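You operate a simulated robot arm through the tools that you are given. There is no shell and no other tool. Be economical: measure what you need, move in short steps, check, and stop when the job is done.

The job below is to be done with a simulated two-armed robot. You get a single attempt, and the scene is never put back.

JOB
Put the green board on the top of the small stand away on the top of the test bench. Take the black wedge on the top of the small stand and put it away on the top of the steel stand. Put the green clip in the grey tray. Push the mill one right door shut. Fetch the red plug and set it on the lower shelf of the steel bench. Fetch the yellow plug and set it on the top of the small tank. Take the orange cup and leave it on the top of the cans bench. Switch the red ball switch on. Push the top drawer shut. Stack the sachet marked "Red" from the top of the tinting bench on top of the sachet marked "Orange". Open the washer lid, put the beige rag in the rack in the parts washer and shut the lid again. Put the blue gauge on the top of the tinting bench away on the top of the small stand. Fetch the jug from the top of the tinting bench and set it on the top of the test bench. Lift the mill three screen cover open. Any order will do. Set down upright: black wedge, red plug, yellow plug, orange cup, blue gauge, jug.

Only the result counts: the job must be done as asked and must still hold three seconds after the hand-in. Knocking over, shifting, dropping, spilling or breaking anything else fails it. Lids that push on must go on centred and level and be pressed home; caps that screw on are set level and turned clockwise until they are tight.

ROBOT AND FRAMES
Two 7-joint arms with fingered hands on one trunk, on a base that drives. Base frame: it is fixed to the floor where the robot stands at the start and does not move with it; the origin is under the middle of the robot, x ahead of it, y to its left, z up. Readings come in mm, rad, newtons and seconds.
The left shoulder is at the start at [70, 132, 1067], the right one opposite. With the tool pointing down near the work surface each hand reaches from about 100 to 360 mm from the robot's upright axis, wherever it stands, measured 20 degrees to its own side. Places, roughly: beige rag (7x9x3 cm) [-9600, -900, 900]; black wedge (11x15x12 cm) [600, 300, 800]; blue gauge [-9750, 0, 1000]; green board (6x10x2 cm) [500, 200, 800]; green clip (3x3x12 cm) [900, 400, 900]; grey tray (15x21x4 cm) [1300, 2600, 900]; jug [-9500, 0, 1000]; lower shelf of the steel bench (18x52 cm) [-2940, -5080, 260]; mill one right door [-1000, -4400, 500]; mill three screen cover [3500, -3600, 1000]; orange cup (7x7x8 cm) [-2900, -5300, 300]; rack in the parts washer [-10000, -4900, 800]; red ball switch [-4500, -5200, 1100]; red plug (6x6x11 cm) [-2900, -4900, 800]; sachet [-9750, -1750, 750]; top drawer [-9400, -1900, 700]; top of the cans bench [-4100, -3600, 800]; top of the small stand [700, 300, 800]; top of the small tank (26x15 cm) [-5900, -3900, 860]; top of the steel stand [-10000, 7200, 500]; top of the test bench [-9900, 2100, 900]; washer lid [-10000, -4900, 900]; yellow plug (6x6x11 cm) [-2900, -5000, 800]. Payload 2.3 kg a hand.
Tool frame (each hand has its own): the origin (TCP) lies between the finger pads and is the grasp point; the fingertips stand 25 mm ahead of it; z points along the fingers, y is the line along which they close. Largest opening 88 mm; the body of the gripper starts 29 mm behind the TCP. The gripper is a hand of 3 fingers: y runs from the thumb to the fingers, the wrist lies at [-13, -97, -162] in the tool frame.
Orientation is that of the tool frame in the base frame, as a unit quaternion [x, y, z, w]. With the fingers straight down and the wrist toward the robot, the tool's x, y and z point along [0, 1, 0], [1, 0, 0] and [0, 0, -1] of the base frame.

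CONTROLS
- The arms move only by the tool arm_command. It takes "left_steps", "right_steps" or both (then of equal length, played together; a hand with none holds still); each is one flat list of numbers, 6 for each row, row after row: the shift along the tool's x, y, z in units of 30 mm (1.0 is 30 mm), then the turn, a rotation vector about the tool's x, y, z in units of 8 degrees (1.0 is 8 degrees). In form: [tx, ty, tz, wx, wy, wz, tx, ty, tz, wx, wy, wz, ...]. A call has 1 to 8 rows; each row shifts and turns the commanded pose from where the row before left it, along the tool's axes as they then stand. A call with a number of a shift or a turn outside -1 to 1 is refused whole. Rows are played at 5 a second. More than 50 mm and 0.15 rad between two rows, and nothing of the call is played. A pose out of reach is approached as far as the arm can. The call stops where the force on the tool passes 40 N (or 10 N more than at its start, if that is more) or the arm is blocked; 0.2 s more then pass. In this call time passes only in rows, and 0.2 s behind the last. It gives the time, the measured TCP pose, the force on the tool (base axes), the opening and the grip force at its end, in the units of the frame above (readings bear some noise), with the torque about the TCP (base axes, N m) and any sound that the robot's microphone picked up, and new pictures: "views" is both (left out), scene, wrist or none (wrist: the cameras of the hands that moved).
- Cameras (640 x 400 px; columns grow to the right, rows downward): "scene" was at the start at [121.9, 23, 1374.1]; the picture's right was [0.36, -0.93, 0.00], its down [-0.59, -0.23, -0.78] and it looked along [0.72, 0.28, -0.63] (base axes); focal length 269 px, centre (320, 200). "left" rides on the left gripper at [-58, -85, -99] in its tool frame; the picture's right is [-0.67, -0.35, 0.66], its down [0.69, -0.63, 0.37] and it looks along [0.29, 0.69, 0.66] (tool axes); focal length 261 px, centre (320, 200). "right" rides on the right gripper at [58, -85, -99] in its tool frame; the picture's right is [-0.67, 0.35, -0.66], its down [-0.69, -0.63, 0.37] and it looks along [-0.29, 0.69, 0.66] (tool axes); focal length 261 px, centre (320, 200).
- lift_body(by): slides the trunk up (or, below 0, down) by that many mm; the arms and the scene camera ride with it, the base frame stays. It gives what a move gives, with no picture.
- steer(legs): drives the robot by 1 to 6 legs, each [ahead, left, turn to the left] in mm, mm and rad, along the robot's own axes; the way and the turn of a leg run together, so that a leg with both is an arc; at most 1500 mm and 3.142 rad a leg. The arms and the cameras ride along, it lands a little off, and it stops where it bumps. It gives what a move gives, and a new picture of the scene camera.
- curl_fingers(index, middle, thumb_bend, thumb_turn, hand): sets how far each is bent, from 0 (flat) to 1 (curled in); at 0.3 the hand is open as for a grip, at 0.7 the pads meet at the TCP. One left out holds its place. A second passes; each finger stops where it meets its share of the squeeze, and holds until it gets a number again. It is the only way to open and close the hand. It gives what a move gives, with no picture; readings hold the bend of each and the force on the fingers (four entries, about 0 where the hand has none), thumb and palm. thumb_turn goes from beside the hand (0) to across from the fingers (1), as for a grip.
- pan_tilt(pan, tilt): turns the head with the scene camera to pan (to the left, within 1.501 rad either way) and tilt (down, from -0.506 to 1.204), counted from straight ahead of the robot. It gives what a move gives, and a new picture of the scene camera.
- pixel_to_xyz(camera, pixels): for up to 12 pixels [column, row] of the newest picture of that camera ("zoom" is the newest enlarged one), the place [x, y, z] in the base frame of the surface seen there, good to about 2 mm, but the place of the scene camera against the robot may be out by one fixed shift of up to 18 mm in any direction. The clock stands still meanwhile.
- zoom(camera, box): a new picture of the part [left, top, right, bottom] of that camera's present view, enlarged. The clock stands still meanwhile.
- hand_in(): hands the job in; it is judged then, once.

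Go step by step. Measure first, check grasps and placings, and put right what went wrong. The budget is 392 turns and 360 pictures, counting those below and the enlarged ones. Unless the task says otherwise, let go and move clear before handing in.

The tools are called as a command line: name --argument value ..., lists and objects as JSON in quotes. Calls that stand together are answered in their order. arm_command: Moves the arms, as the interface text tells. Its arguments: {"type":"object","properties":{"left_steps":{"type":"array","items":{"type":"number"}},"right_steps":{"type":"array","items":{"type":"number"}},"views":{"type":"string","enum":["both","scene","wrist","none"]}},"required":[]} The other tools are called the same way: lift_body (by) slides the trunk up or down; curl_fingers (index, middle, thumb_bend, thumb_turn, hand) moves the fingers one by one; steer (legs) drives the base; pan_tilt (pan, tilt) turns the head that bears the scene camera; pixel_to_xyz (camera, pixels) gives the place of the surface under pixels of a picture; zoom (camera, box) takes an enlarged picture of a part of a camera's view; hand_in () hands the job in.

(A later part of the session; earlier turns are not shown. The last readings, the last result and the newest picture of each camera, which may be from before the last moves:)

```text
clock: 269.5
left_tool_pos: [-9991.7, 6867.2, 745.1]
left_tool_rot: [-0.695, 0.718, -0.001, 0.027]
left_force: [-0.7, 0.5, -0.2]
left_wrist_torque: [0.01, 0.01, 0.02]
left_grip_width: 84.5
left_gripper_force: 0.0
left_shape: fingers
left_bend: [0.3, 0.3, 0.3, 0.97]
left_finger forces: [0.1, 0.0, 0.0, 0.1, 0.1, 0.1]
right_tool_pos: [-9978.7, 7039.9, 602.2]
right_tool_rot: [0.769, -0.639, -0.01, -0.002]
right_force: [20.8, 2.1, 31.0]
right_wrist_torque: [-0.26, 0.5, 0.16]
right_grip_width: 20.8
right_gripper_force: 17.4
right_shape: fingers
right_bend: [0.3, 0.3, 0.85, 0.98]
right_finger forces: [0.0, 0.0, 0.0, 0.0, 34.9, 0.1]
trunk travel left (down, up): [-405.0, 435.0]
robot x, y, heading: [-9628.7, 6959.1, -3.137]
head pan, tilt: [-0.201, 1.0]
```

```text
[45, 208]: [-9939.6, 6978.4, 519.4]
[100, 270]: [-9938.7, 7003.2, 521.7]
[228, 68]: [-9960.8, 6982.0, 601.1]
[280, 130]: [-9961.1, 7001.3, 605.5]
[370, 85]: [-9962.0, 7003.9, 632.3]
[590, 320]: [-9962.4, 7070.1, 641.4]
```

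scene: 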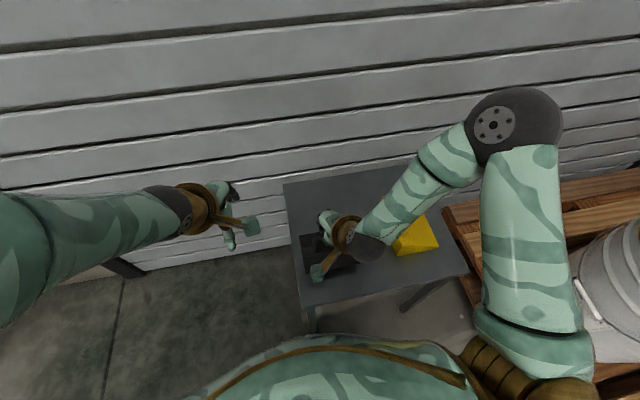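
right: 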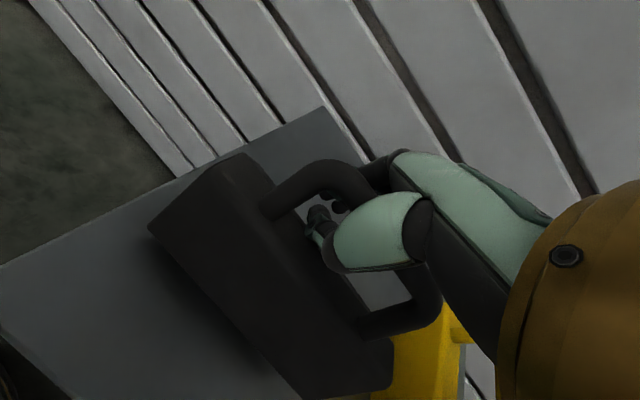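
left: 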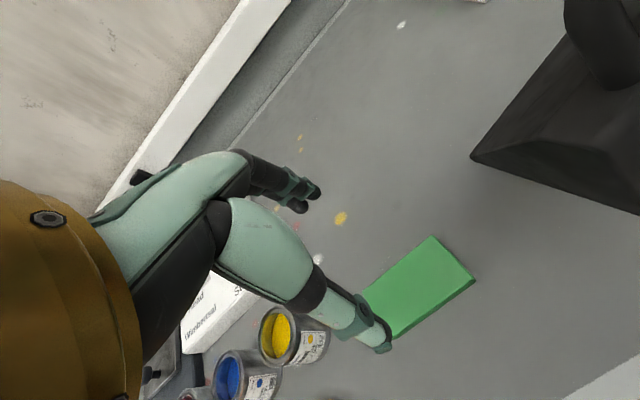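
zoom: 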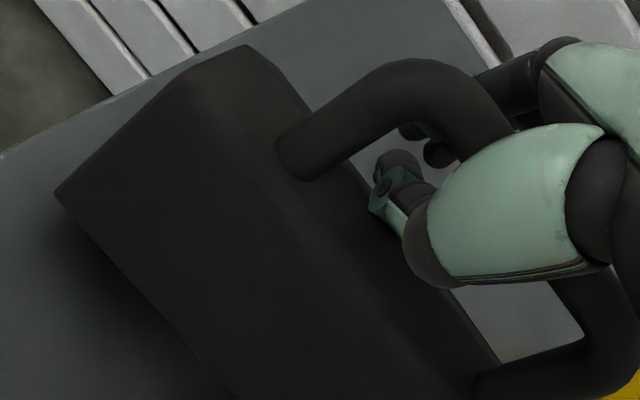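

The thumb now presses the ridge edge. I raise a bit and tilt the hand ~21° (fingers forward) so the wedge hangs level, then lower.

arm_command --right_steps '[0, 0, -0.8, 0, 0, 0, 0, 0, -0.2, -0.65, 0, 0, 0, 0, -0.1, -0.65, 0, 0, 0, 0, 0, -0.65, 0, 0, 0, 0, 0, -0.65, 0, 0]' --views "wrist"

zoom --camera "right" --box '[120, 130, 440, 330]'

```text
clock: 270.7
left_tool_pos: [-9999.2, 6865.4, 740.7]
left_tool_rot: [-0.696, 0.718, -0.005, 0.03]
left_force: [-0.4, 0.2, 0.2]
left_wrist_torque: [0.01, -0.01, 0.01]
left_grip_width: 84.2
left_gripper_force: 0.2
left_shape: fingers
left_bend: [0.3, 0.3, 0.3, 0.97]
left_finger forces: [0.0, 0.0, 0.1, 0.0, 0.0, 0.0]
right_tool_pos: [-9983.0, 7038.7, 631.4]
right_tool_rot: [0.757, -0.628, -0.12, 0.135]
right_force: [0.0, 0.3, -4.6]
right_wrist_torque: [0.0, 0.02, 0.0]
right_grip_width: 22.9
right_gripper_force: 2.0
right_shape: fingers
right_bend: [0.3, 0.3, 0.84, 0.97]
right_finger forces: [0.0, 0.0, 0.0, 0.1, 3.8, 0.0]
trunk travel left (down, up): [-405.0, 435.0]
robot x, y, heading: [-9631.9, 6961.8, -3.135]
head pan, tilt: [-0.201, 1.0]
```

right: 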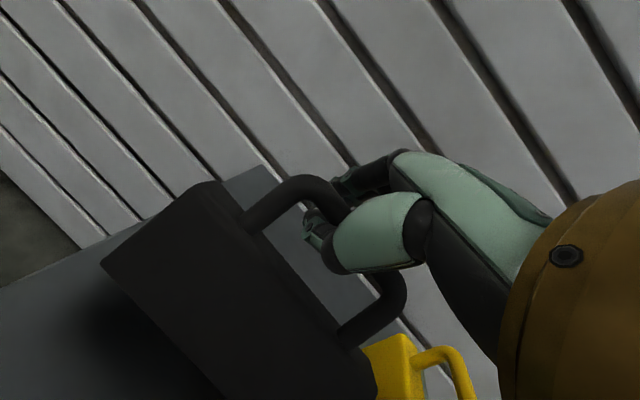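

```text
2.00 times, centred on (280, 230) of right
```

zoom: 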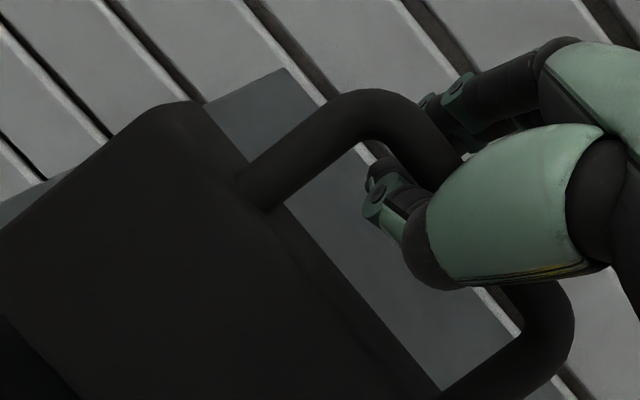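

The wedge swings freely on the thumb. I lower in this tilted pose and measure carefully how it settles.

arm_command --right_steps '[0, 0.1, 0.3, 0, 0, 0, 0, 0.1, 0.3, 0, 0, 0, 0, 0.1, 0.3, 0, 0, 0]' --views "wrist"

zoom --camera "right" --box '[80, 130, 400, 330]'

```text
clock: 271.5
left_tool_pos: [-9996.4, 6865.6, 742.4]
left_tool_rot: [-0.696, 0.717, -0.004, 0.029]
left_force: [0.5, 0.0, 0.7]
left_wrist_torque: [0.02, 0.01, -0.01]
left_grip_width: 84.7
left_gripper_force: 0.0
left_shape: fingers
left_bend: [0.3, 0.3, 0.3, 0.97]
left_finger forces: [0.0, 0.0, 0.1, 0.0, 0.0, 0.0]
right_tool_pos: [-9999.9, 7036.3, 609.8]
right_tool_rot: [0.757, -0.627, -0.122, 0.135]
right_force: [4.1, 0.7, 2.6]
right_wrist_torque: [-0.02, 0.05, -0.01]
right_grip_width: 21.5
right_gripper_force: 2.0
right_shape: fingers
right_bend: [0.3, 0.3, 0.85, 0.97]
right_finger forces: [0.1, 0.0, 0.1, 0.1, 3.7, 0.0]
trunk travel left (down, up): [-405.0, 435.0]
robot x, y, heading: [-9633.3, 6962.7, -3.139]
head pan, tilt: [-0.201, 1.0]
```

right: 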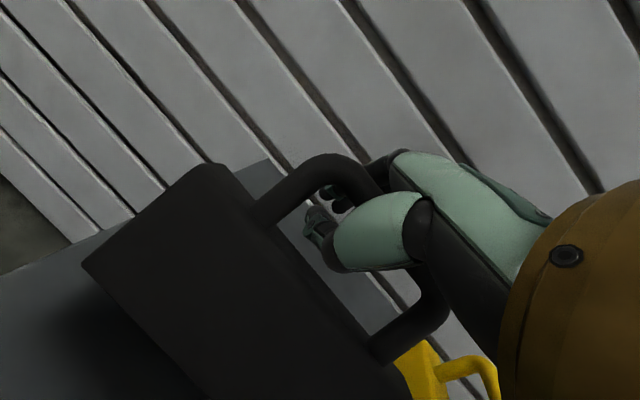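

```text
2.00 times, centred on (240, 230) of right
```

zoom: 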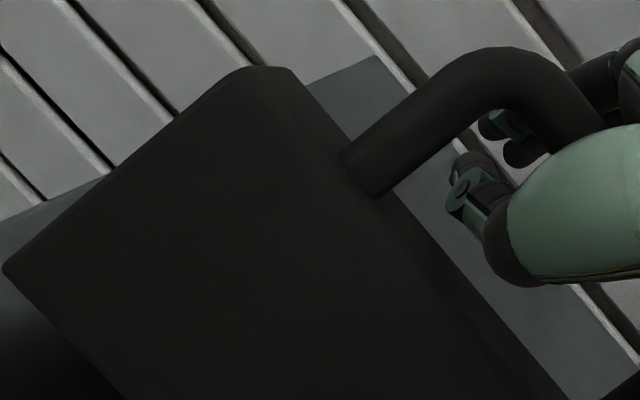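

pixel_to_xyz --camera "zoom" --pixels '[[15, 268], [110, 365], [240, 80], [290, 80], [360, 180], [335, 150], [420, 260], [480, 60], [200, 200], [470, 290], [40, 290], [520, 340]]'

```text
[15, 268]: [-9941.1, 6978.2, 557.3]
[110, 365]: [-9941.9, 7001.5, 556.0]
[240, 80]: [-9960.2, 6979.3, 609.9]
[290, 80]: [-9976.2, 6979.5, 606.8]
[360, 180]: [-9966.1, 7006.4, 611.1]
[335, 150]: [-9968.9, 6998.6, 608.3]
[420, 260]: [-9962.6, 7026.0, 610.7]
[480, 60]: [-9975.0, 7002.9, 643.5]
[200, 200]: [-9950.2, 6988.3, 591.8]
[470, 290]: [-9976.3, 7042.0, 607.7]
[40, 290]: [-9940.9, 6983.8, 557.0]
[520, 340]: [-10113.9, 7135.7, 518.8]
```

I see: the bar must swing ~40 mm toward the robot as the wedge rotates flat about its thin edge, so I move the hand toward me while returning it to vertical.

arm_command --right_steps '[0, -0.5, -0.2, 0, 0, 0, 0, -0.5, -0.2, 0.65, 0, 0, 0, -0.4, -0.1, 0.65, 0, 0, 0, 0, 0, 0.65, 0, 0, 0, 0, 0, 0.65, 0, 0]' --views "wrist"

zoom --camera "right" --box '[80, 130, 400, 330]'

```text
clock: 272.7
left_tool_pos: [-9998.5, 6865.6, 741.0]
left_tool_rot: [-0.696, 0.717, -0.003, 0.029]
left_force: [0.4, 0.1, -0.5]
left_wrist_torque: [-0.03, -0.03, -0.01]
left_grip_width: 84.4
left_gripper_force: 0.2
left_shape: fingers
left_bend: [0.3, 0.3, 0.3, 0.97]
left_finger forces: [0.0, 0.1, 0.1, 0.1, 0.0, 0.1]
right_tool_pos: [-9958.9, 7041.6, 607.6]
right_tool_rot: [0.769, -0.639, -0.005, -0.006]
right_force: [1.4, 1.1, -3.3]
right_wrist_torque: [-0.02, 0.02, 0.02]
right_grip_width: 21.9
right_gripper_force: 0.7
right_shape: fingers
right_bend: [0.3, 0.3, 0.84, 0.97]
right_finger forces: [0.0, 0.0, 0.2, 0.0, 2.5, 0.0]
right hand out of reach, approached as far as the arm can: row 3
trunk travel left (down, up): [-405.0, 435.0]
robot x, y, heading: [-9631.7, 6958.5, -3.134]
head pan, tilt: [-0.201, 1.0]
```

right: 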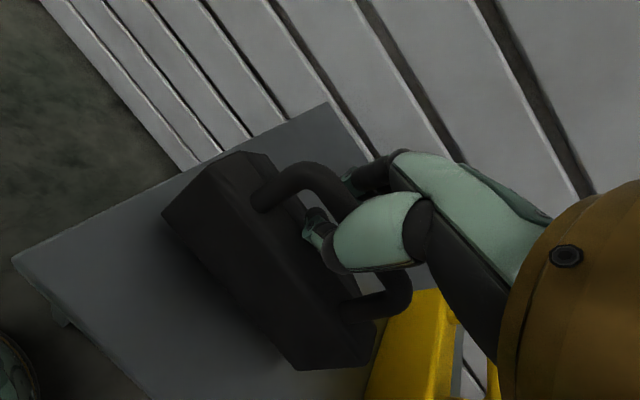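

```text
2.00 times, centred on (240, 230) of right
```

zoom: 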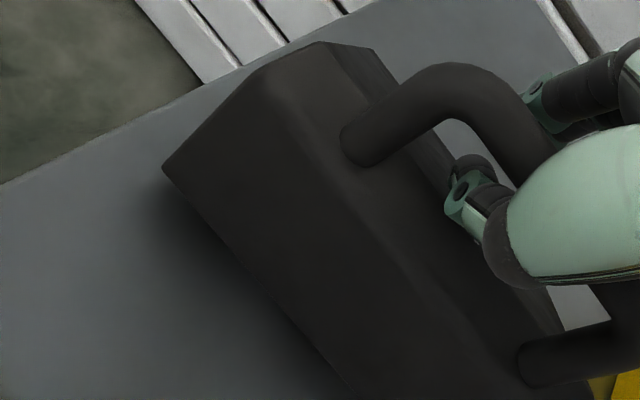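

It's rotating toward flat. I continue: toward me and down in small steps.

arm_command --right_steps '[0, -0.25, 0.15, 0, 0, 0, 0, -0.25, 0.15, 0, 0, 0, 0, -0.2, 0.15, 0, 0, 0]' --views "wrist"

zoom --camera "right" --box '[80, 130, 400, 330]'

```text
clock: 273.5
left_tool_pos: [-9999.2, 6864.7, 740.6]
left_tool_rot: [-0.696, 0.717, -0.004, 0.03]
left_force: [0.7, 0.1, -0.4]
left_wrist_torque: [0.01, -0.03, -0.02]
left_grip_width: 84.4
left_gripper_force: 0.2
left_shape: fingers
left_bend: [0.3, 0.3, 0.3, 0.97]
left_finger forces: [0.0, 0.0, 0.1, 0.0, 0.0, 0.1]
right_tool_pos: [-9939.2, 7046.8, 594.0]
right_tool_rot: [0.769, -0.639, -0.006, -0.005]
right_force: [-1.4, -1.0, 0.9]
right_wrist_torque: [-0.03, 0.03, 0.01]
right_grip_width: 20.1
right_gripper_force: 0.8
right_shape: fingers
right_bend: [0.3, 0.3, 0.86, 0.97]
right_finger forces: [0.0, 0.1, 0.0, 0.0, 1.7, 0.0]
trunk travel left (down, up): [-405.0, 435.0]
robot x, y, heading: [-9631.8, 6958.7, -3.14]
head pan, tilt: [-0.201, 1.0]
```

right: 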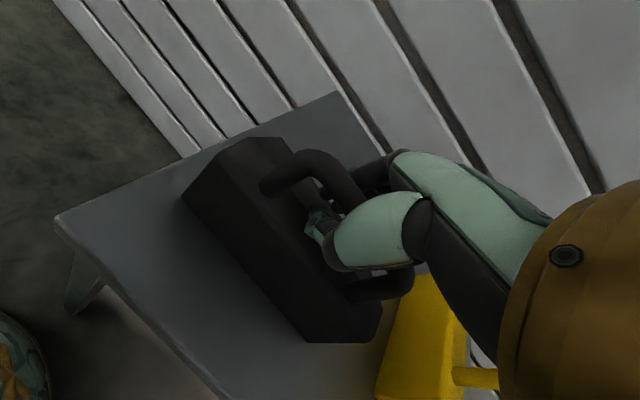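

```text
2.00 times, centred on (240, 230) of right
```

zoom: 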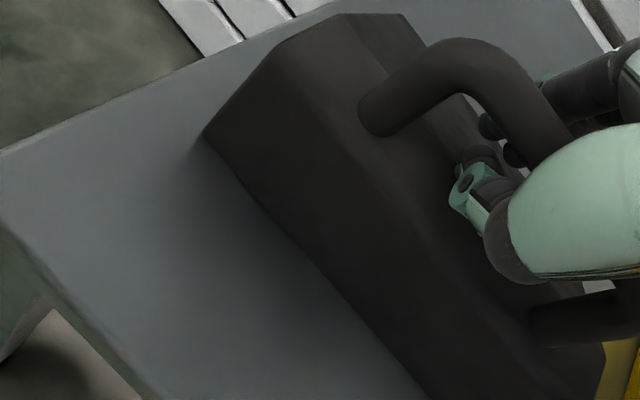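

Nearly flat now, and the forces are small. I measure the near-bottom edge height and position.

pixel_to_xyz --camera "zoom" --pixels '[[208, 135], [300, 245], [400, 360], [340, 20], [370, 120], [430, 45], [490, 55], [420, 175], [395, 25], [560, 330]]'

```text
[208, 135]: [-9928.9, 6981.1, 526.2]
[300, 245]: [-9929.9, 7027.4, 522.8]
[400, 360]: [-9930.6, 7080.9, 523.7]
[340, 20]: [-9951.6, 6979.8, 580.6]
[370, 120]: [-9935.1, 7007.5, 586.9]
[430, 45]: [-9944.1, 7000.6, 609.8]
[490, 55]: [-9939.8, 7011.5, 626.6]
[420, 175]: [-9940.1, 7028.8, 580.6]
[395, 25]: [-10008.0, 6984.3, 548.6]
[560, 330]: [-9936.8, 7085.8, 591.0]
```

The wedge now stands flat (edge 523, ridge 581). The thumb tip is just under the bar; I slide the hand toward me to withdraw it from the loop.

arm_command --right_steps '[0, -0.2, 0, 0, 0, 0, 0, -0.2, 0, 0, 0, 0, 0, -0.2, 0, 0, 0, 0]' --views "wrist"

zoom --camera "right" --box '[120, 130, 440, 330]'

```text
clock: 274.3
left_tool_pos: [-9997.9, 6866.7, 742.7]
left_tool_rot: [-0.696, 0.717, -0.003, 0.029]
left_force: [-0.3, -0.4, -0.9]
left_wrist_torque: [0.02, -0.02, 0.02]
left_grip_width: 84.6
left_gripper_force: 0.0
left_shape: fingers
left_bend: [0.3, 0.3, 0.3, 0.97]
left_finger forces: [0.1, 0.1, 0.0, 0.0, 0.0, 0.0]
right_tool_pos: [-9931.8, 7046.9, 588.5]
right_tool_rot: [0.768, -0.64, -0.008, -0.004]
right_force: [-3.7, 4.9, 16.6]
right_wrist_torque: [-0.16, 0.54, -0.18]
right_grip_width: 18.6
right_gripper_force: 8.3
right_shape: fingers
right_bend: [0.29, 0.3, 0.92, 0.99]
right_finger forces: [2.7, 1.8, 0.0, 0.0, 12.1, 0.1]
right hand out of reach, approached as far as the arm can: row 1, 2, 3
trunk travel left (down, up): [-405.0, 435.0]
robot x, y, heading: [-9633.1, 6960.8, -3.139]
head pan, tilt: [-0.201, 1.0]
```

right: 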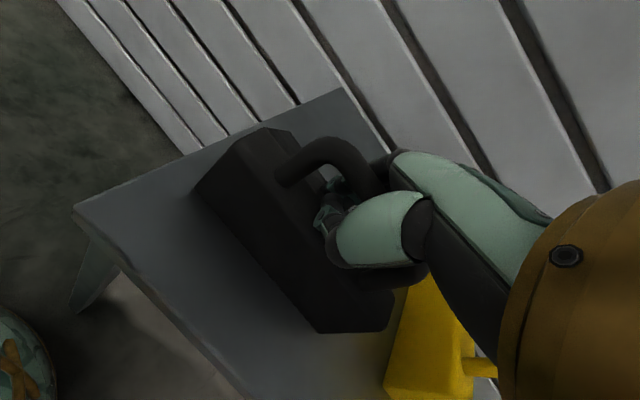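

```text
2.00 times, centred on (280, 230) of right
```

zoom: 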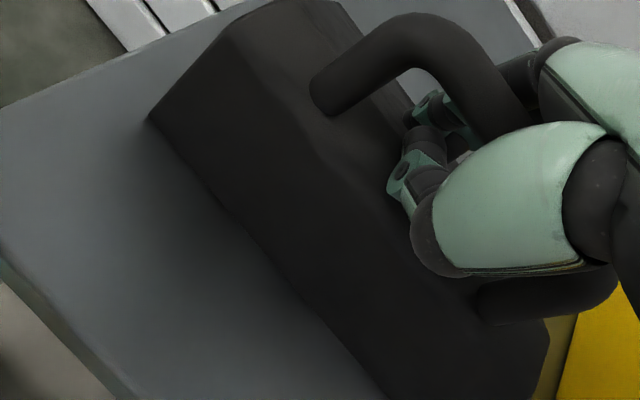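

Fingertips touched the slope because the hand sank to 588. I lift the body 8 mm and re-measure.

lift_body --by 9

curl_fingers --hand "right" --index 0.15 --middle 0.15 --thumb_bend 0.85

zoom --camera "right" --box '[120, 130, 440, 330]'

pixel_to_xyz --camera "zoom" --pixels '[[155, 120], [240, 230], [340, 350], [240, 40], [430, 20], [480, 60], [320, 95], [410, 180], [430, 135], [500, 310]]'

```text
clock: 274.9
left_tool_pos: [-9998.5, 6864.8, 749.9]
left_tool_rot: [-0.696, 0.718, -0.005, 0.029]
left_force: [0.3, -0.1, 0.3]
left_wrist_torque: [0.0, 0.01, -0.01]
left_grip_width: 84.3
left_gripper_force: 0.0
left_shape: fingers
left_bend: [0.3, 0.3, 0.3, 0.97]
left_finger forces: [0.1, 0.1, 0.1, 0.1, 0.1, 0.1]
right_tool_pos: [-9931.0, 7045.5, 595.9]
right_tool_rot: [0.769, -0.639, -0.005, -0.006]
right_force: [1.3, -0.3, 2.5]
right_wrist_torque: [-0.05, 0.0, 0.05]
right_grip_width: 20.7
right_gripper_force: 1.0
right_shape: fingers
right_bend: [0.3, 0.3, 0.86, 0.97]
right_finger forces: [0.1, 0.0, 0.0, 0.0, 3.0, 0.0]
trunk travel left (down, up): [-414.0, 426.0]
robot x, y, heading: [-9630.1, 6956.3, -3.138]
head pan, tilt: [-0.201, 1.0]
```

```text
clock: 275.9
left_tool_pos: [-9998.2, 6865.3, 750.1]
left_tool_rot: [-0.696, 0.718, -0.004, 0.029]
left_force: [1.5, 0.8, -0.6]
left_wrist_torque: [0.0, -0.02, -0.01]
left_grip_width: 84.7
left_gripper_force: 0.0
left_shape: fingers
left_bend: [0.3, 0.3, 0.3, 0.97]
left_finger forces: [0.0, 0.0, 0.0, 0.1, 0.1, 0.0]
right_tool_pos: [-9929.5, 7045.9, 595.7]
right_tool_rot: [0.769, -0.64, -0.005, -0.005]
right_force: [1.3, -0.6, 1.6]
right_wrist_torque: [-0.04, 0.01, 0.07]
right_grip_width: 35.8
right_gripper_force: 0.8
right_shape: fingers
right_bend: [0.15, 0.15, 0.86, 0.97]
right_finger forces: [0.1, 0.1, 0.0, 0.1, 1.9, 0.0]
trunk travel left (down, up): [-414.0, 426.0]
robot x, y, heading: [-9633.9, 6959.1, -3.132]
head pan, tilt: [-0.201, 1.0]
```

```text
2.00 times, centred on (280, 230) of right
```

zoom: 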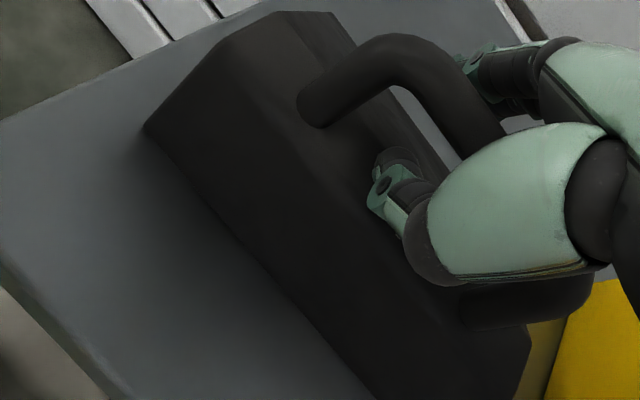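

```text
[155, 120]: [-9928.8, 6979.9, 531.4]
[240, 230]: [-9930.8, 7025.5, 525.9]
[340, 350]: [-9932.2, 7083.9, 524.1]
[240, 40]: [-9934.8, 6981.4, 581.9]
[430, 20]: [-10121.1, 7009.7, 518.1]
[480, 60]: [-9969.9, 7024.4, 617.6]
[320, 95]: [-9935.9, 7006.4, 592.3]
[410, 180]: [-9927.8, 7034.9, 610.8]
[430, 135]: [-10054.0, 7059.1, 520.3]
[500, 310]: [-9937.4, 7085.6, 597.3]
```

The wedge stands flat. I open the fingers completely and back the base 20 mm to pull the thumb out from under the bar.

curl_fingers --hand "right" --index 0.0 --middle 0.0

steer --legs '[[-18, 0, 0]]'

zoom --camera "right" --box '[120, 130, 440, 330]'

pixel_to_xyz --camera "zoom" --pixels '[[155, 120], [240, 230], [320, 95], [380, 60], [480, 80], [400, 180], [500, 310]]'

```text
clock: 276.9
left_tool_pos: [-9998.1, 6866.1, 749.8]
left_tool_rot: [-0.696, 0.717, -0.005, 0.029]
left_force: [-0.5, -0.1, 0.4]
left_wrist_torque: [0.02, 0.0, -0.01]
left_grip_width: 84.5
left_gripper_force: 0.1
left_shape: fingers
left_bend: [0.3, 0.3, 0.3, 0.97]
left_finger forces: [0.0, 0.0, 0.0, 0.0, 0.0, 0.1]
right_tool_pos: [-9930.1, 7045.8, 596.5]
right_tool_rot: [0.769, -0.639, -0.007, -0.005]
right_force: [0.6, -0.9, 2.1]
right_wrist_torque: [-0.03, 0.02, 0.02]
right_grip_width: 50.7
right_gripper_force: 1.7
right_shape: fingers
right_bend: [0.0, 0.0, 0.86, 0.97]
right_finger forces: [0.0, 0.0, 0.0, 0.0, 1.9, 0.0]
trunk travel left (down, up): [-414.0, 426.0]
robot x, y, heading: [-9632.0, 6961.9, -3.138]
head pan, tilt: [-0.201, 1.0]
```

```text
clock: 277.7
left_tool_pos: [-9980.5, 6866.3, 750.0]
left_tool_rot: [-0.696, 0.718, -0.004, 0.029]
left_force: [-0.9, 0.5, 0.3]
left_wrist_torque: [0.0, 0.0, -0.01]
left_grip_width: 84.1
left_gripper_force: 0.1
left_shape: fingers
left_bend: [0.3, 0.3, 0.3, 0.97]
left_finger forces: [0.0, 0.0, 0.0, 0.1, 0.0, 0.0]
right_tool_pos: [-9912.8, 7046.3, 595.3]
right_tool_rot: [0.769, -0.639, -0.006, -0.005]
right_force: [-0.6, 0.2, 0.2]
right_wrist_torque: [-0.01, 0.0, 0.0]
right_grip_width: 51.2
right_gripper_force: 0.1
right_shape: fingers
right_bend: [0.0, 0.0, 0.85, 0.98]
right_finger forces: [0.0, 0.1, 0.0, 0.0, 0.0, 0.0]
trunk travel left (down, up): [-414.0, 426.0]
robot x, y, heading: [-9614.9, 6959.7, -3.131]
head pan, tilt: [-0.201, 1.0]
```

scene: 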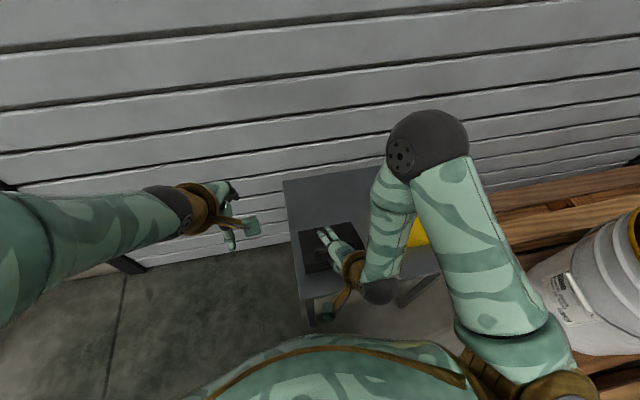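

```text
2.00 times, centred on (280, 230) of right
```

zoom: 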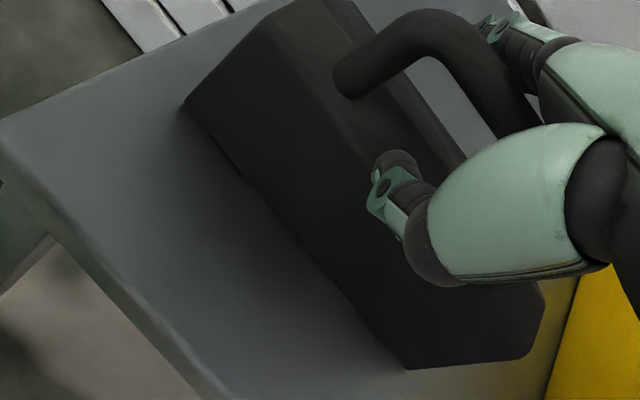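

```text
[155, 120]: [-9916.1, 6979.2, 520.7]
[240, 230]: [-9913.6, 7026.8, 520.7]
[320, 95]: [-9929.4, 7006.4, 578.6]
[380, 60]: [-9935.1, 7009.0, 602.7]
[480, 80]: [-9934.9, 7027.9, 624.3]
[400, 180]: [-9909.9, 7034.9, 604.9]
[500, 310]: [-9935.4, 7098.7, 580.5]
```

The thumb is clear of the bar (all forces zero, wedge flat). I raise the body straight up and look.

lift_body --by 60

lift_body --by 340

curl_fingers --hand "right" --index 0.3 --middle 0.3 --thumb_bend 0.3

pan_tilt --pan -0.2 --tilt 1.15

```text
clock: 278.7
left_tool_pos: [-9980.1, 6865.9, 809.8]
left_tool_rot: [-0.696, 0.718, -0.004, 0.03]
left_force: [0.6, 0.0, -0.2]
left_wrist_torque: [0.01, -0.03, 0.03]
left_grip_width: 84.4
left_gripper_force: 0.1
left_shape: fingers
left_bend: [0.3, 0.3, 0.3, 0.97]
left_finger forces: [0.0, 0.1, 0.0, 0.0, 0.0, 0.0]
right_tool_pos: [-9912.2, 7045.7, 655.1]
right_tool_rot: [0.769, -0.639, -0.007, -0.005]
right_force: [-0.4, 0.4, 0.2]
right_wrist_torque: [0.0, 0.02, 0.01]
right_grip_width: 51.1
right_gripper_force: 0.0
right_shape: fingers
right_bend: [0.0, 0.0, 0.85, 0.98]
right_finger forces: [0.0, 0.0, 0.0, 0.1, 0.0, 0.1]
trunk travel left (down, up): [-474.0, 366.0]
robot x, y, heading: [-9614.0, 6962.0, -3.136]
head pan, tilt: [-0.201, 1.0]
```

```text
clock: 282.0
left_tool_pos: [-9978.4, 6865.5, 1150.2]
left_tool_rot: [-0.696, 0.718, -0.005, 0.028]
left_force: [-0.9, 0.1, 0.5]
left_wrist_torque: [-0.02, 0.03, 0.02]
left_grip_width: 84.3
left_gripper_force: 0.0
left_shape: fingers
left_bend: [0.3, 0.3, 0.3, 0.97]
left_finger forces: [0.0, 0.0, 0.0, 0.0, 0.0, 0.0]
right_tool_pos: [-9912.9, 7045.8, 994.4]
right_tool_rot: [0.769, -0.639, -0.006, -0.006]
right_force: [0.7, 1.1, -0.3]
right_wrist_torque: [0.01, -0.02, -0.01]
right_grip_width: 51.1
right_gripper_force: 0.0
right_shape: fingers
right_bend: [0.0, 0.0, 0.85, 0.98]
right_finger forces: [0.0, 0.0, 0.0, 0.1, 0.0, 0.1]
trunk travel left (down, up): [-814.0, 26.0]
robot x, y, heading: [-9616.6, 6959.4, -3.138]
head pan, tilt: [-0.201, 1.0]
```

```text
clock: 283.0
left_tool_pos: [-9979.3, 6866.7, 1149.8]
left_tool_rot: [-0.696, 0.718, -0.004, 0.029]
left_force: [0.6, 0.4, 0.1]
left_wrist_torque: [0.01, 0.0, 0.02]
left_grip_width: 84.7
left_gripper_force: 0.1
left_shape: fingers
left_bend: [0.3, 0.3, 0.3, 0.97]
left_finger forces: [0.1, 0.0, 0.1, 0.0, 0.0, 0.1]
right_tool_pos: [-9913.5, 7046.5, 995.7]
right_tool_rot: [0.769, -0.639, -0.006, -0.006]
right_force: [-0.5, -0.7, -0.6]
right_wrist_torque: [0.0, -0.01, 0.02]
right_grip_width: 84.6
right_gripper_force: 0.0
right_shape: fingers
right_bend: [0.3, 0.3, 0.3, 0.98]
right_finger forces: [0.0, 0.1, 0.0, 0.0, 0.0, 0.0]
trunk travel left (down, up): [-814.0, 26.0]
robot x, y, heading: [-9615.7, 6960.2, -3.135]
head pan, tilt: [-0.201, 1.0]
```

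```text
clock: 283.7
left_tool_pos: [-9980.1, 6865.8, 1150.2]
left_tool_rot: [-0.696, 0.717, -0.005, 0.03]
left_force: [-0.5, 0.3, -0.4]
left_wrist_torque: [-0.02, -0.02, -0.02]
left_grip_width: 84.7
left_gripper_force: 0.1
left_shape: fingers
left_bend: [0.3, 0.3, 0.3, 0.97]
left_finger forces: [0.0, 0.1, 0.0, 0.1, 0.1, 0.1]
right_tool_pos: [-9913.1, 7046.4, 995.9]
right_tool_rot: [0.769, -0.639, -0.006, -0.005]
right_force: [-0.3, 0.3, 0.4]
right_wrist_torque: [0.01, 0.0, 0.02]
right_grip_width: 84.6
right_gripper_force: 0.1
right_shape: fingers
right_bend: [0.3, 0.3, 0.3, 0.98]
right_finger forces: [0.0, 0.0, 0.0, 0.1, 0.0, 0.0]
trunk travel left (down, up): [-814.0, 26.0]
robot x, y, heading: [-9613.1, 6959.7, -3.13]
head pan, tilt: [-0.201, 1.15]
```

scene: 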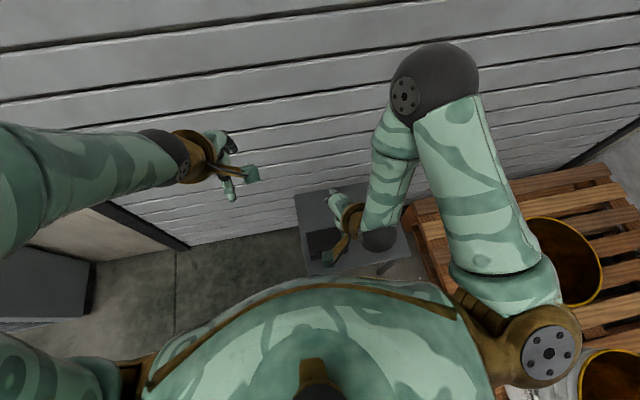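

The black wedge stands on the steel stand. I straighten the right hand, then back off and drive sideways to the tinting bench near y≈0.

arm_command --right_steps '[0, 0, -1, 0, 0, 0.6, 0, 0, -1, 0, 0, 0.59, 0, 0, -1, 0, 0, 0, 0, 0, -1, 0, 0, 0]' --left_steps '[0, -0.5, 0, 0, 0, 0, 0, -0.5, 0, 0, 0, 0, 0, -0.5, 0, 0, 0, 0, 0, 0, 0, 0, 0, 0]' --views "none"

steer --legs '[[-700, 0, 0], [0, 1500, 0], [0, 1500, 0], [0, 1500, 0], [0, 1500, 0], [0, 800, 0]]'

pan_tilt --pan 0.0 --tilt 0.5

```text
clock: 284.7
left_tool_pos: [-9932.7, 6864.5, 1151.7]
left_tool_rot: [-0.696, 0.718, -0.003, 0.029]
left_force: [-0.4, 0.2, -0.2]
left_wrist_torque: [0.0, 0.01, 0.03]
left_grip_width: 84.6
left_gripper_force: 0.1
left_shape: fingers
left_bend: [0.3, 0.3, 0.3, 0.97]
left_finger forces: [0.1, 0.1, 0.1, 0.0, 0.0, 0.0]
left hand out of reach, approached as far as the arm can: row 1, 2
right_tool_pos: [-9931.1, 7035.6, 1108.6]
right_tool_rot: [0.713, -0.701, -0.006, -0.003]
right_force: [-0.6, 0.3, 0.2]
right_wrist_torque: [0.01, 0.01, -0.01]
right_grip_width: 84.8
right_gripper_force: 0.0
right_shape: fingers
right_bend: [0.3, 0.3, 0.3, 0.98]
right_finger forces: [0.1, 0.0, 0.0, 0.0, 0.1, 0.0]
right hand out of reach, approached as far as the arm can: row 1, 2, 3
trunk travel left (down, up): [-814.0, 26.0]
robot x, y, heading: [-9611.2, 6958.0, -3.137]
head pan, tilt: [-0.201, 1.15]
```

```text
clock: 320.6
left_tool_pos: [-8946.6, 52.9, 1151.3]
left_tool_rot: [0.719, -0.694, 0.004, -0.029]
left_force: [-1.2, -0.9, 0.9]
left_wrist_torque: [-0.01, 0.01, -0.02]
left_grip_width: 84.6
left_gripper_force: 0.0
left_shape: fingers
left_bend: [0.3, 0.3, 0.3, 0.97]
left_finger forces: [0.0, 0.0, 0.0, 0.0, 0.0, 0.0]
right_tool_pos: [-8957.4, 224.7, 1108.1]
right_tool_rot: [0.737, -0.676, -0.006, -0.004]
right_force: [0.2, 0.0, -0.4]
right_wrist_torque: [0.0, -0.01, -0.01]
right_grip_width: 84.6
right_gripper_force: 0.1
right_shape: fingers
right_bend: [0.3, 0.3, 0.3, 0.98]
right_finger forces: [0.0, 0.0, 0.1, 0.1, 0.0, 0.1]
trunk travel left (down, up): [-814.0, 26.0]
robot x, y, heading: [-8630.1, 165.5, -3.068]
head pan, tilt: [-0.201, 1.15]
```

scene: 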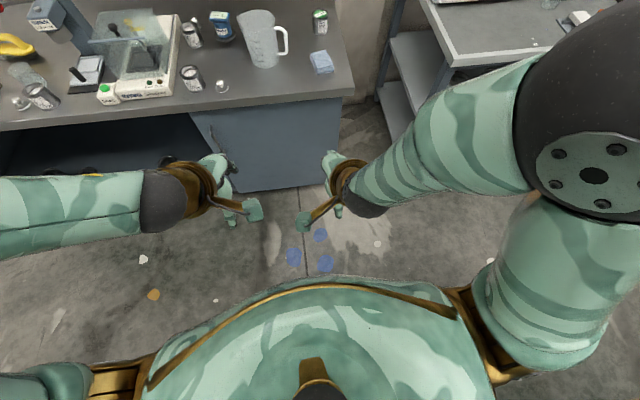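

```text
clock: 321.6
left_tool_pos: [-8945.7, 52.8, 1151.9]
left_tool_rot: [0.719, -0.694, 0.003, -0.03]
left_force: [0.4, -0.4, 0.2]
left_wrist_torque: [0.0, 0.03, -0.02]
left_grip_width: 84.8
left_gripper_force: 0.1
left_shape: fingers
left_bend: [0.3, 0.3, 0.3, 0.97]
left_finger forces: [0.0, 0.0, 0.1, 0.0, 0.0, 0.1]
right_tool_pos: [-8955.9, 221.5, 1108.4]
right_tool_rot: [0.735, -0.678, -0.006, -0.005]
right_force: [-0.3, 0.7, 0.4]
right_wrist_torque: [0.0, -0.03, 0.0]
right_grip_width: 84.7
right_gripper_force: 0.1
right_shape: fingers
right_bend: [0.3, 0.3, 0.3, 0.98]
right_finger forces: [0.0, 0.1, 0.0, 0.0, 0.0, 0.0]
trunk travel left (down, up): [-814.0, 26.0]
robot x, y, heading: [-8633.5, 168.1, -3.064]
head pan, tilt: [0.0, 0.499]
```

scene: 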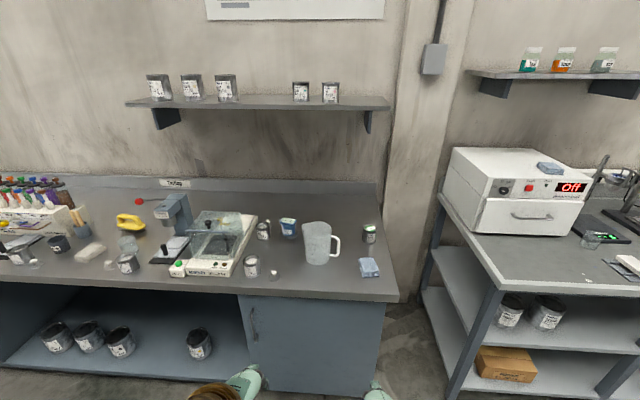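

The jug is at (318,243); the blue item at (288,228) may be the gauge, the beige rag ~(90,250). I zoom in and measure.

zoom --camera "scene" --box '[40, 170, 400, 300]'

pixel_to_xyz --camera "scene" --pixels '[[318, 225], [303, 260], [338, 245], [288, 228], [288, 238], [90, 252], [130, 225], [370, 268], [300, 300], [370, 235], [252, 268], [273, 275]]'

```text
1.78 times, centred on (220, 235) of scene
```

zoom: 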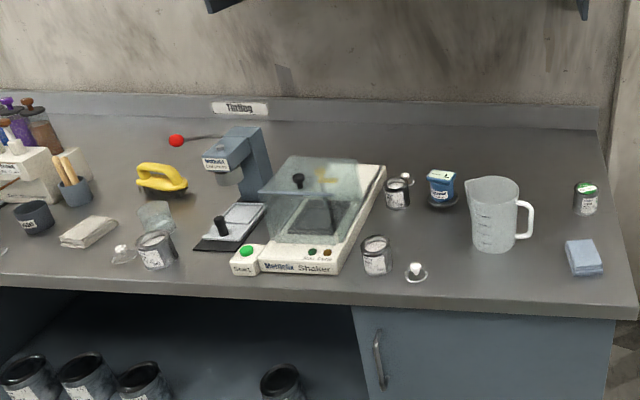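

```text
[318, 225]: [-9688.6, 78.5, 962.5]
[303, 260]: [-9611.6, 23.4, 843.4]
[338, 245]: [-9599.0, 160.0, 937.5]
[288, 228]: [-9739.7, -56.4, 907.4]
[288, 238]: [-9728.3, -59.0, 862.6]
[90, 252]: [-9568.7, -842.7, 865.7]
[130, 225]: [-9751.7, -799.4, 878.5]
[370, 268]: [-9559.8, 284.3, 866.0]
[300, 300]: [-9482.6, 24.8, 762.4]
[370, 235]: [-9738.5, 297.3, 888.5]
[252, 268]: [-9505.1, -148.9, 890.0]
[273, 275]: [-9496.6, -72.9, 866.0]
```

Jug ≈(−9620,75), Ø≈110; gauge ≈(−9737,−57); rag ≈(−9570,−843); bench edge x≈−9480, top ≈860. I square up and move in front.

steer --legs '[[0, 0, -0.075], [0, 160, 0], [570, 0, 0]]'

arm_command --left_steps '[0, 0, 0, 0, 0, -0.25]' --right_steps '[0, 0, 0, 0, 0, 0]' --views "wrist"

```text
clock: 326.4
left_tool_pos: [-9528.2, -77.9, 1151.9]
left_tool_rot: [-0.691, 0.723, -0.004, 0.029]
left_force: [0.0, -0.1, -0.4]
left_wrist_torque: [-0.02, 0.0, 0.01]
left_grip_width: 84.5
left_gripper_force: 0.1
left_shape: fingers
left_bend: [0.3, 0.3, 0.3, 0.97]
left_finger forces: [0.0, 0.0, 0.0, 0.1, 0.0, 0.0]
right_tool_pos: [-9526.9, 91.6, 1108.1]
right_tool_rot: [0.708, -0.706, -0.006, -0.005]
right_force: [-0.4, 0.0, 0.8]
right_wrist_torque: [-0.04, -0.02, -0.01]
right_grip_width: 84.6
right_gripper_force: 0.1
right_shape: fingers
right_bend: [0.3, 0.3, 0.3, 0.98]
right_finger forces: [0.0, 0.0, 0.0, 0.0, 0.1, 0.1]
trunk travel left (down, up): [-814.0, 26.0]
robot x, y, heading: [-9204.9, 12.2, 3.138]
head pan, tilt: [0.0, 0.499]
```

scene: 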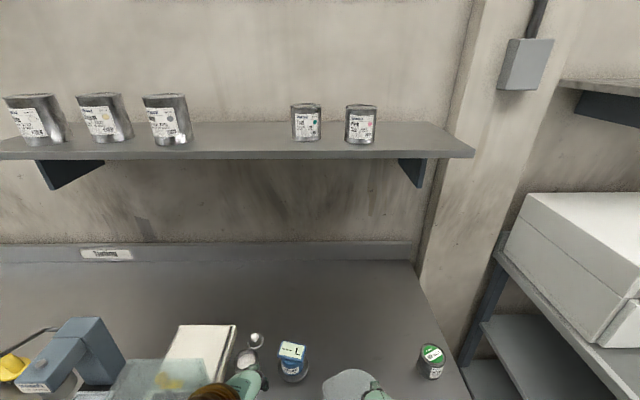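

```text
clock: 326.8
left_tool_pos: [-9529.8, -78.5, 1151.5]
left_tool_rot: [-0.703, 0.71, -0.006, 0.029]
left_force: [0.0, -0.3, -0.5]
left_wrist_torque: [0.0, 0.01, 0.01]
left_grip_width: 84.6
left_gripper_force: 0.1
left_shape: fingers
left_bend: [0.3, 0.3, 0.3, 0.97]
left_finger forces: [0.0, 0.0, 0.0, 0.0, 0.1, 0.0]
right_tool_pos: [-9527.1, 92.8, 1106.7]
right_tool_rot: [0.708, -0.706, -0.006, -0.004]
right_force: [-0.8, -0.4, -0.3]
right_wrist_torque: [0.04, -0.05, 0.05]
right_grip_width: 84.7
right_gripper_force: 0.0
right_shape: fingers
right_bend: [0.3, 0.3, 0.3, 0.98]
right_finger forces: [0.1, 0.0, 0.1, 0.0, 0.0, 0.0]
trunk travel left (down, up): [-814.0, 26.0]
robot x, y, heading: [-9206.8, 11.8, 3.133]
head pan, tilt: [0.0, 0.499]
```

right: 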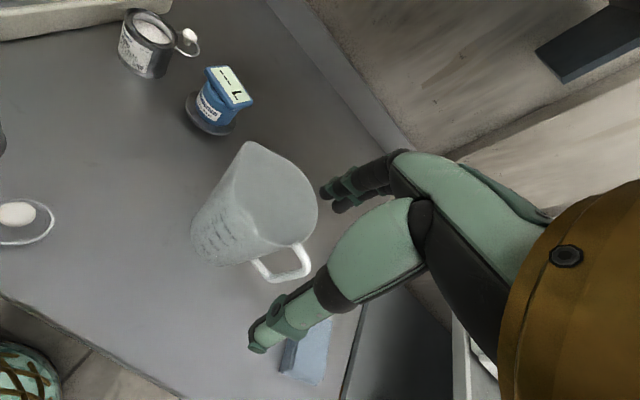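
left: 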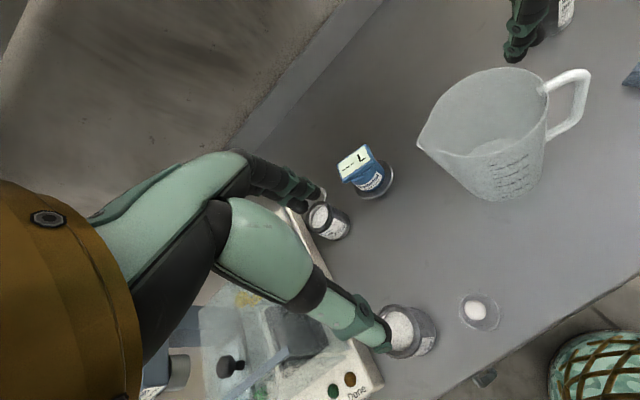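

Both items are clear in the wrist views. I measure the jug rim and the gauge.

pixel_to_xyz --camera "right" --pixels '[[248, 145], [312, 205], [300, 235], [240, 235], [198, 225], [265, 245], [300, 250], [305, 270], [272, 278], [255, 258]]'

pixel_to_xyz --camera "left" --pixels '[[340, 165], [357, 150], [385, 175], [362, 165], [370, 180], [388, 192], [355, 190], [495, 75], [545, 85], [500, 195], [550, 130], [422, 142]]'

zoom --camera "left" --box '[300, 60, 620, 260]'

```text
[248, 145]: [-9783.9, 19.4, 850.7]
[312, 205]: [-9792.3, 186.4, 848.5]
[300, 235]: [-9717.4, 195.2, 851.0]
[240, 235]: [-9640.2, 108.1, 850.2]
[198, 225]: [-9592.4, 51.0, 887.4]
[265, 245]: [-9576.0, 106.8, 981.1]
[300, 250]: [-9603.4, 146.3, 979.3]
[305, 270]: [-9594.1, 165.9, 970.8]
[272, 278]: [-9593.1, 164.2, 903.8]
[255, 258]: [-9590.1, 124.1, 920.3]
```

```text
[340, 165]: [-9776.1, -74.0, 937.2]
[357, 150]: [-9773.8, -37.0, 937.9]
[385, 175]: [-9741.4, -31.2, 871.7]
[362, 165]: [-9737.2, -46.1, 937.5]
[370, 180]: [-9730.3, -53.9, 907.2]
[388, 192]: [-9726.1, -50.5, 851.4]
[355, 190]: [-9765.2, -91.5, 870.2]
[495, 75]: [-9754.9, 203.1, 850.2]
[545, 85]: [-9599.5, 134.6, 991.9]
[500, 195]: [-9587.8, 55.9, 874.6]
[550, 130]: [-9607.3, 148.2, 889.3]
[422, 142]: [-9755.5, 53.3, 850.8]
```

```text
2.00 times, centred on (460, 160) of left
```

zoom: 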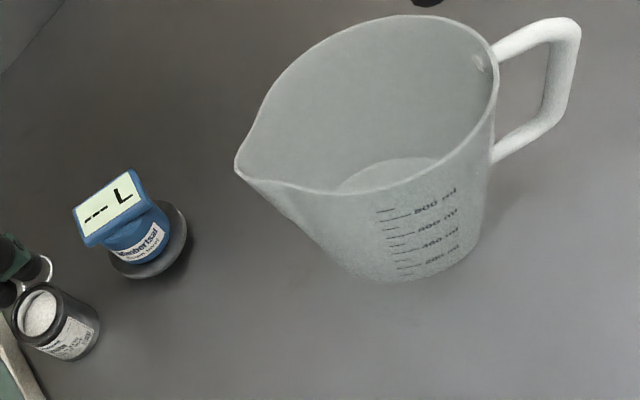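

Bench z 850, jug rim z≈985, centre ≈(−9625,82), r≈55. I'll pinch the near rim wall with the right hand: fingers inside, thumb outside, at (−9572,82).

arm_command --right_steps '[0.18, 0.75, 0, 0, 0, 0, 0.18, 0.75, 0, 0, 0, 0, 0, 0, 1, 0, 0, 0, 0, 0, 1, 0, 0, 0, 0, 0, 1, 0, 0, 0]' --views "both"

```text
clock: 328.0
left_tool_pos: [-9529.8, -77.9, 1151.1]
left_tool_rot: [-0.703, 0.711, -0.005, 0.029]
left_force: [-0.6, -0.4, 0.3]
left_wrist_torque: [0.02, 0.0, 0.0]
left_grip_width: 84.6
left_gripper_force: 0.2
left_shape: fingers
left_bend: [0.3, 0.3, 0.3, 0.97]
left_finger forces: [0.0, 0.1, 0.1, 0.1, 0.1, 0.1]
right_tool_pos: [-9572.7, 81.2, 1014.7]
right_tool_rot: [0.708, -0.706, -0.007, -0.004]
right_force: [0.6, 0.4, 0.5]
right_wrist_torque: [0.0, 0.01, 0.04]
right_grip_width: 84.3
right_gripper_force: 0.0
right_shape: fingers
right_bend: [0.3, 0.3, 0.3, 0.98]
right_finger forces: [0.0, 0.1, 0.1, 0.1, 0.0, 0.1]
trunk travel left (down, up): [-814.0, 26.0]
robot x, y, heading: [-9209.2, 10.6, 3.135]
head pan, tilt: [0.0, 0.499]
```

scene: 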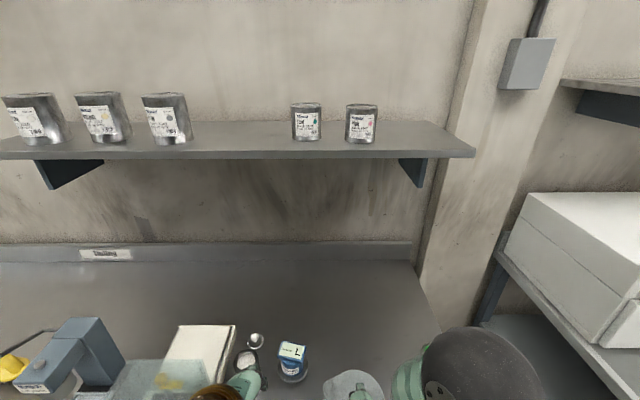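
right: 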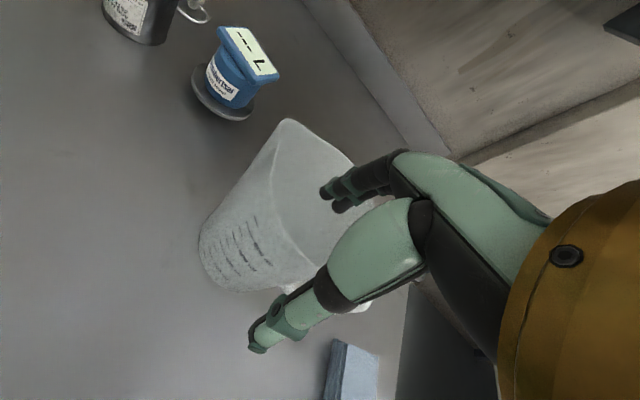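

Fingers are over the inside, thumb outside. I descend to z≈963 and close.

arm_command --right_steps '[0, 0, 0.9, 0, 0, 0, 0, 0, 0.8, 0, 0, 0]' --views "wrist"

curl_fingers --hand "right" --index 0.75 --middle 0.75 --thumb_bend 0.75

```text
clock: 328.6
left_tool_pos: [-9531.0, -77.2, 1151.7]
left_tool_rot: [-0.703, 0.71, -0.007, 0.031]
left_force: [0.6, -0.3, -0.4]
left_wrist_torque: [0.03, 0.02, 0.01]
left_grip_width: 84.5
left_gripper_force: 0.0
left_shape: fingers
left_bend: [0.3, 0.3, 0.3, 0.97]
left_finger forces: [0.0, 0.0, 0.0, 0.1, 0.0, 0.0]
right_tool_pos: [-9568.7, 84.4, 965.6]
right_tool_rot: [0.708, -0.706, -0.007, -0.005]
right_force: [-0.2, -1.2, -0.3]
right_wrist_torque: [-0.01, -0.02, 0.01]
right_grip_width: 84.7
right_gripper_force: 0.2
right_shape: fingers
right_bend: [0.3, 0.3, 0.3, 0.98]
right_finger forces: [0.1, 0.0, 0.0, 0.0, 0.1, 0.0]
trunk travel left (down, up): [-814.0, 26.0]
robot x, y, heading: [-9207.5, 14.0, 3.134]
head pan, tilt: [0.0, 0.499]
```

right: 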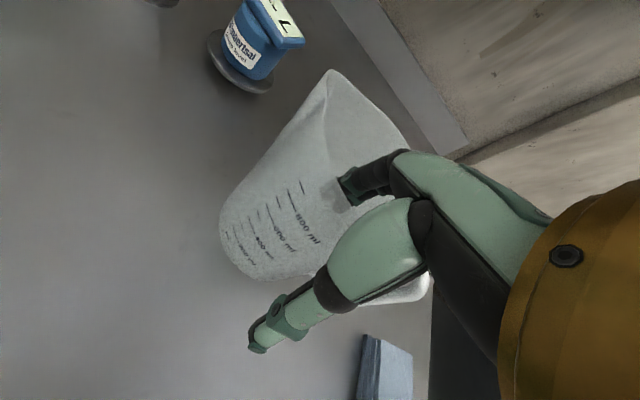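

```text
clock: 329.6
left_tool_pos: [-9529.9, -78.5, 1152.1]
left_tool_rot: [-0.703, 0.711, -0.005, 0.03]
left_force: [-0.1, 0.2, 0.6]
left_wrist_torque: [-0.03, 0.03, -0.04]
left_grip_width: 84.4
left_gripper_force: 0.0
left_shape: fingers
left_bend: [0.3, 0.3, 0.3, 0.97]
left_finger forces: [0.0, 0.0, 0.2, 0.1, 0.0, 0.1]
right_tool_pos: [-9570.3, 84.2, 965.8]
right_tool_rot: [0.708, -0.706, -0.006, -0.005]
right_force: [0.1, -0.4, 0.5]
right_wrist_torque: [-0.02, 0.0, -0.01]
right_grip_width: 0.0
right_gripper_force: 7.0
right_shape: fingers
right_bend: [0.74, 0.75, 0.71, 0.96]
right_finger forces: [5.4, 0.8, 0.0, 0.0, 6.3, 0.0]
trunk travel left (down, up): [-814.0, 26.0]
robot x, y, heading: [-9213.4, 13.5, 3.137]
head pan, tilt: [0.0, 0.499]
```

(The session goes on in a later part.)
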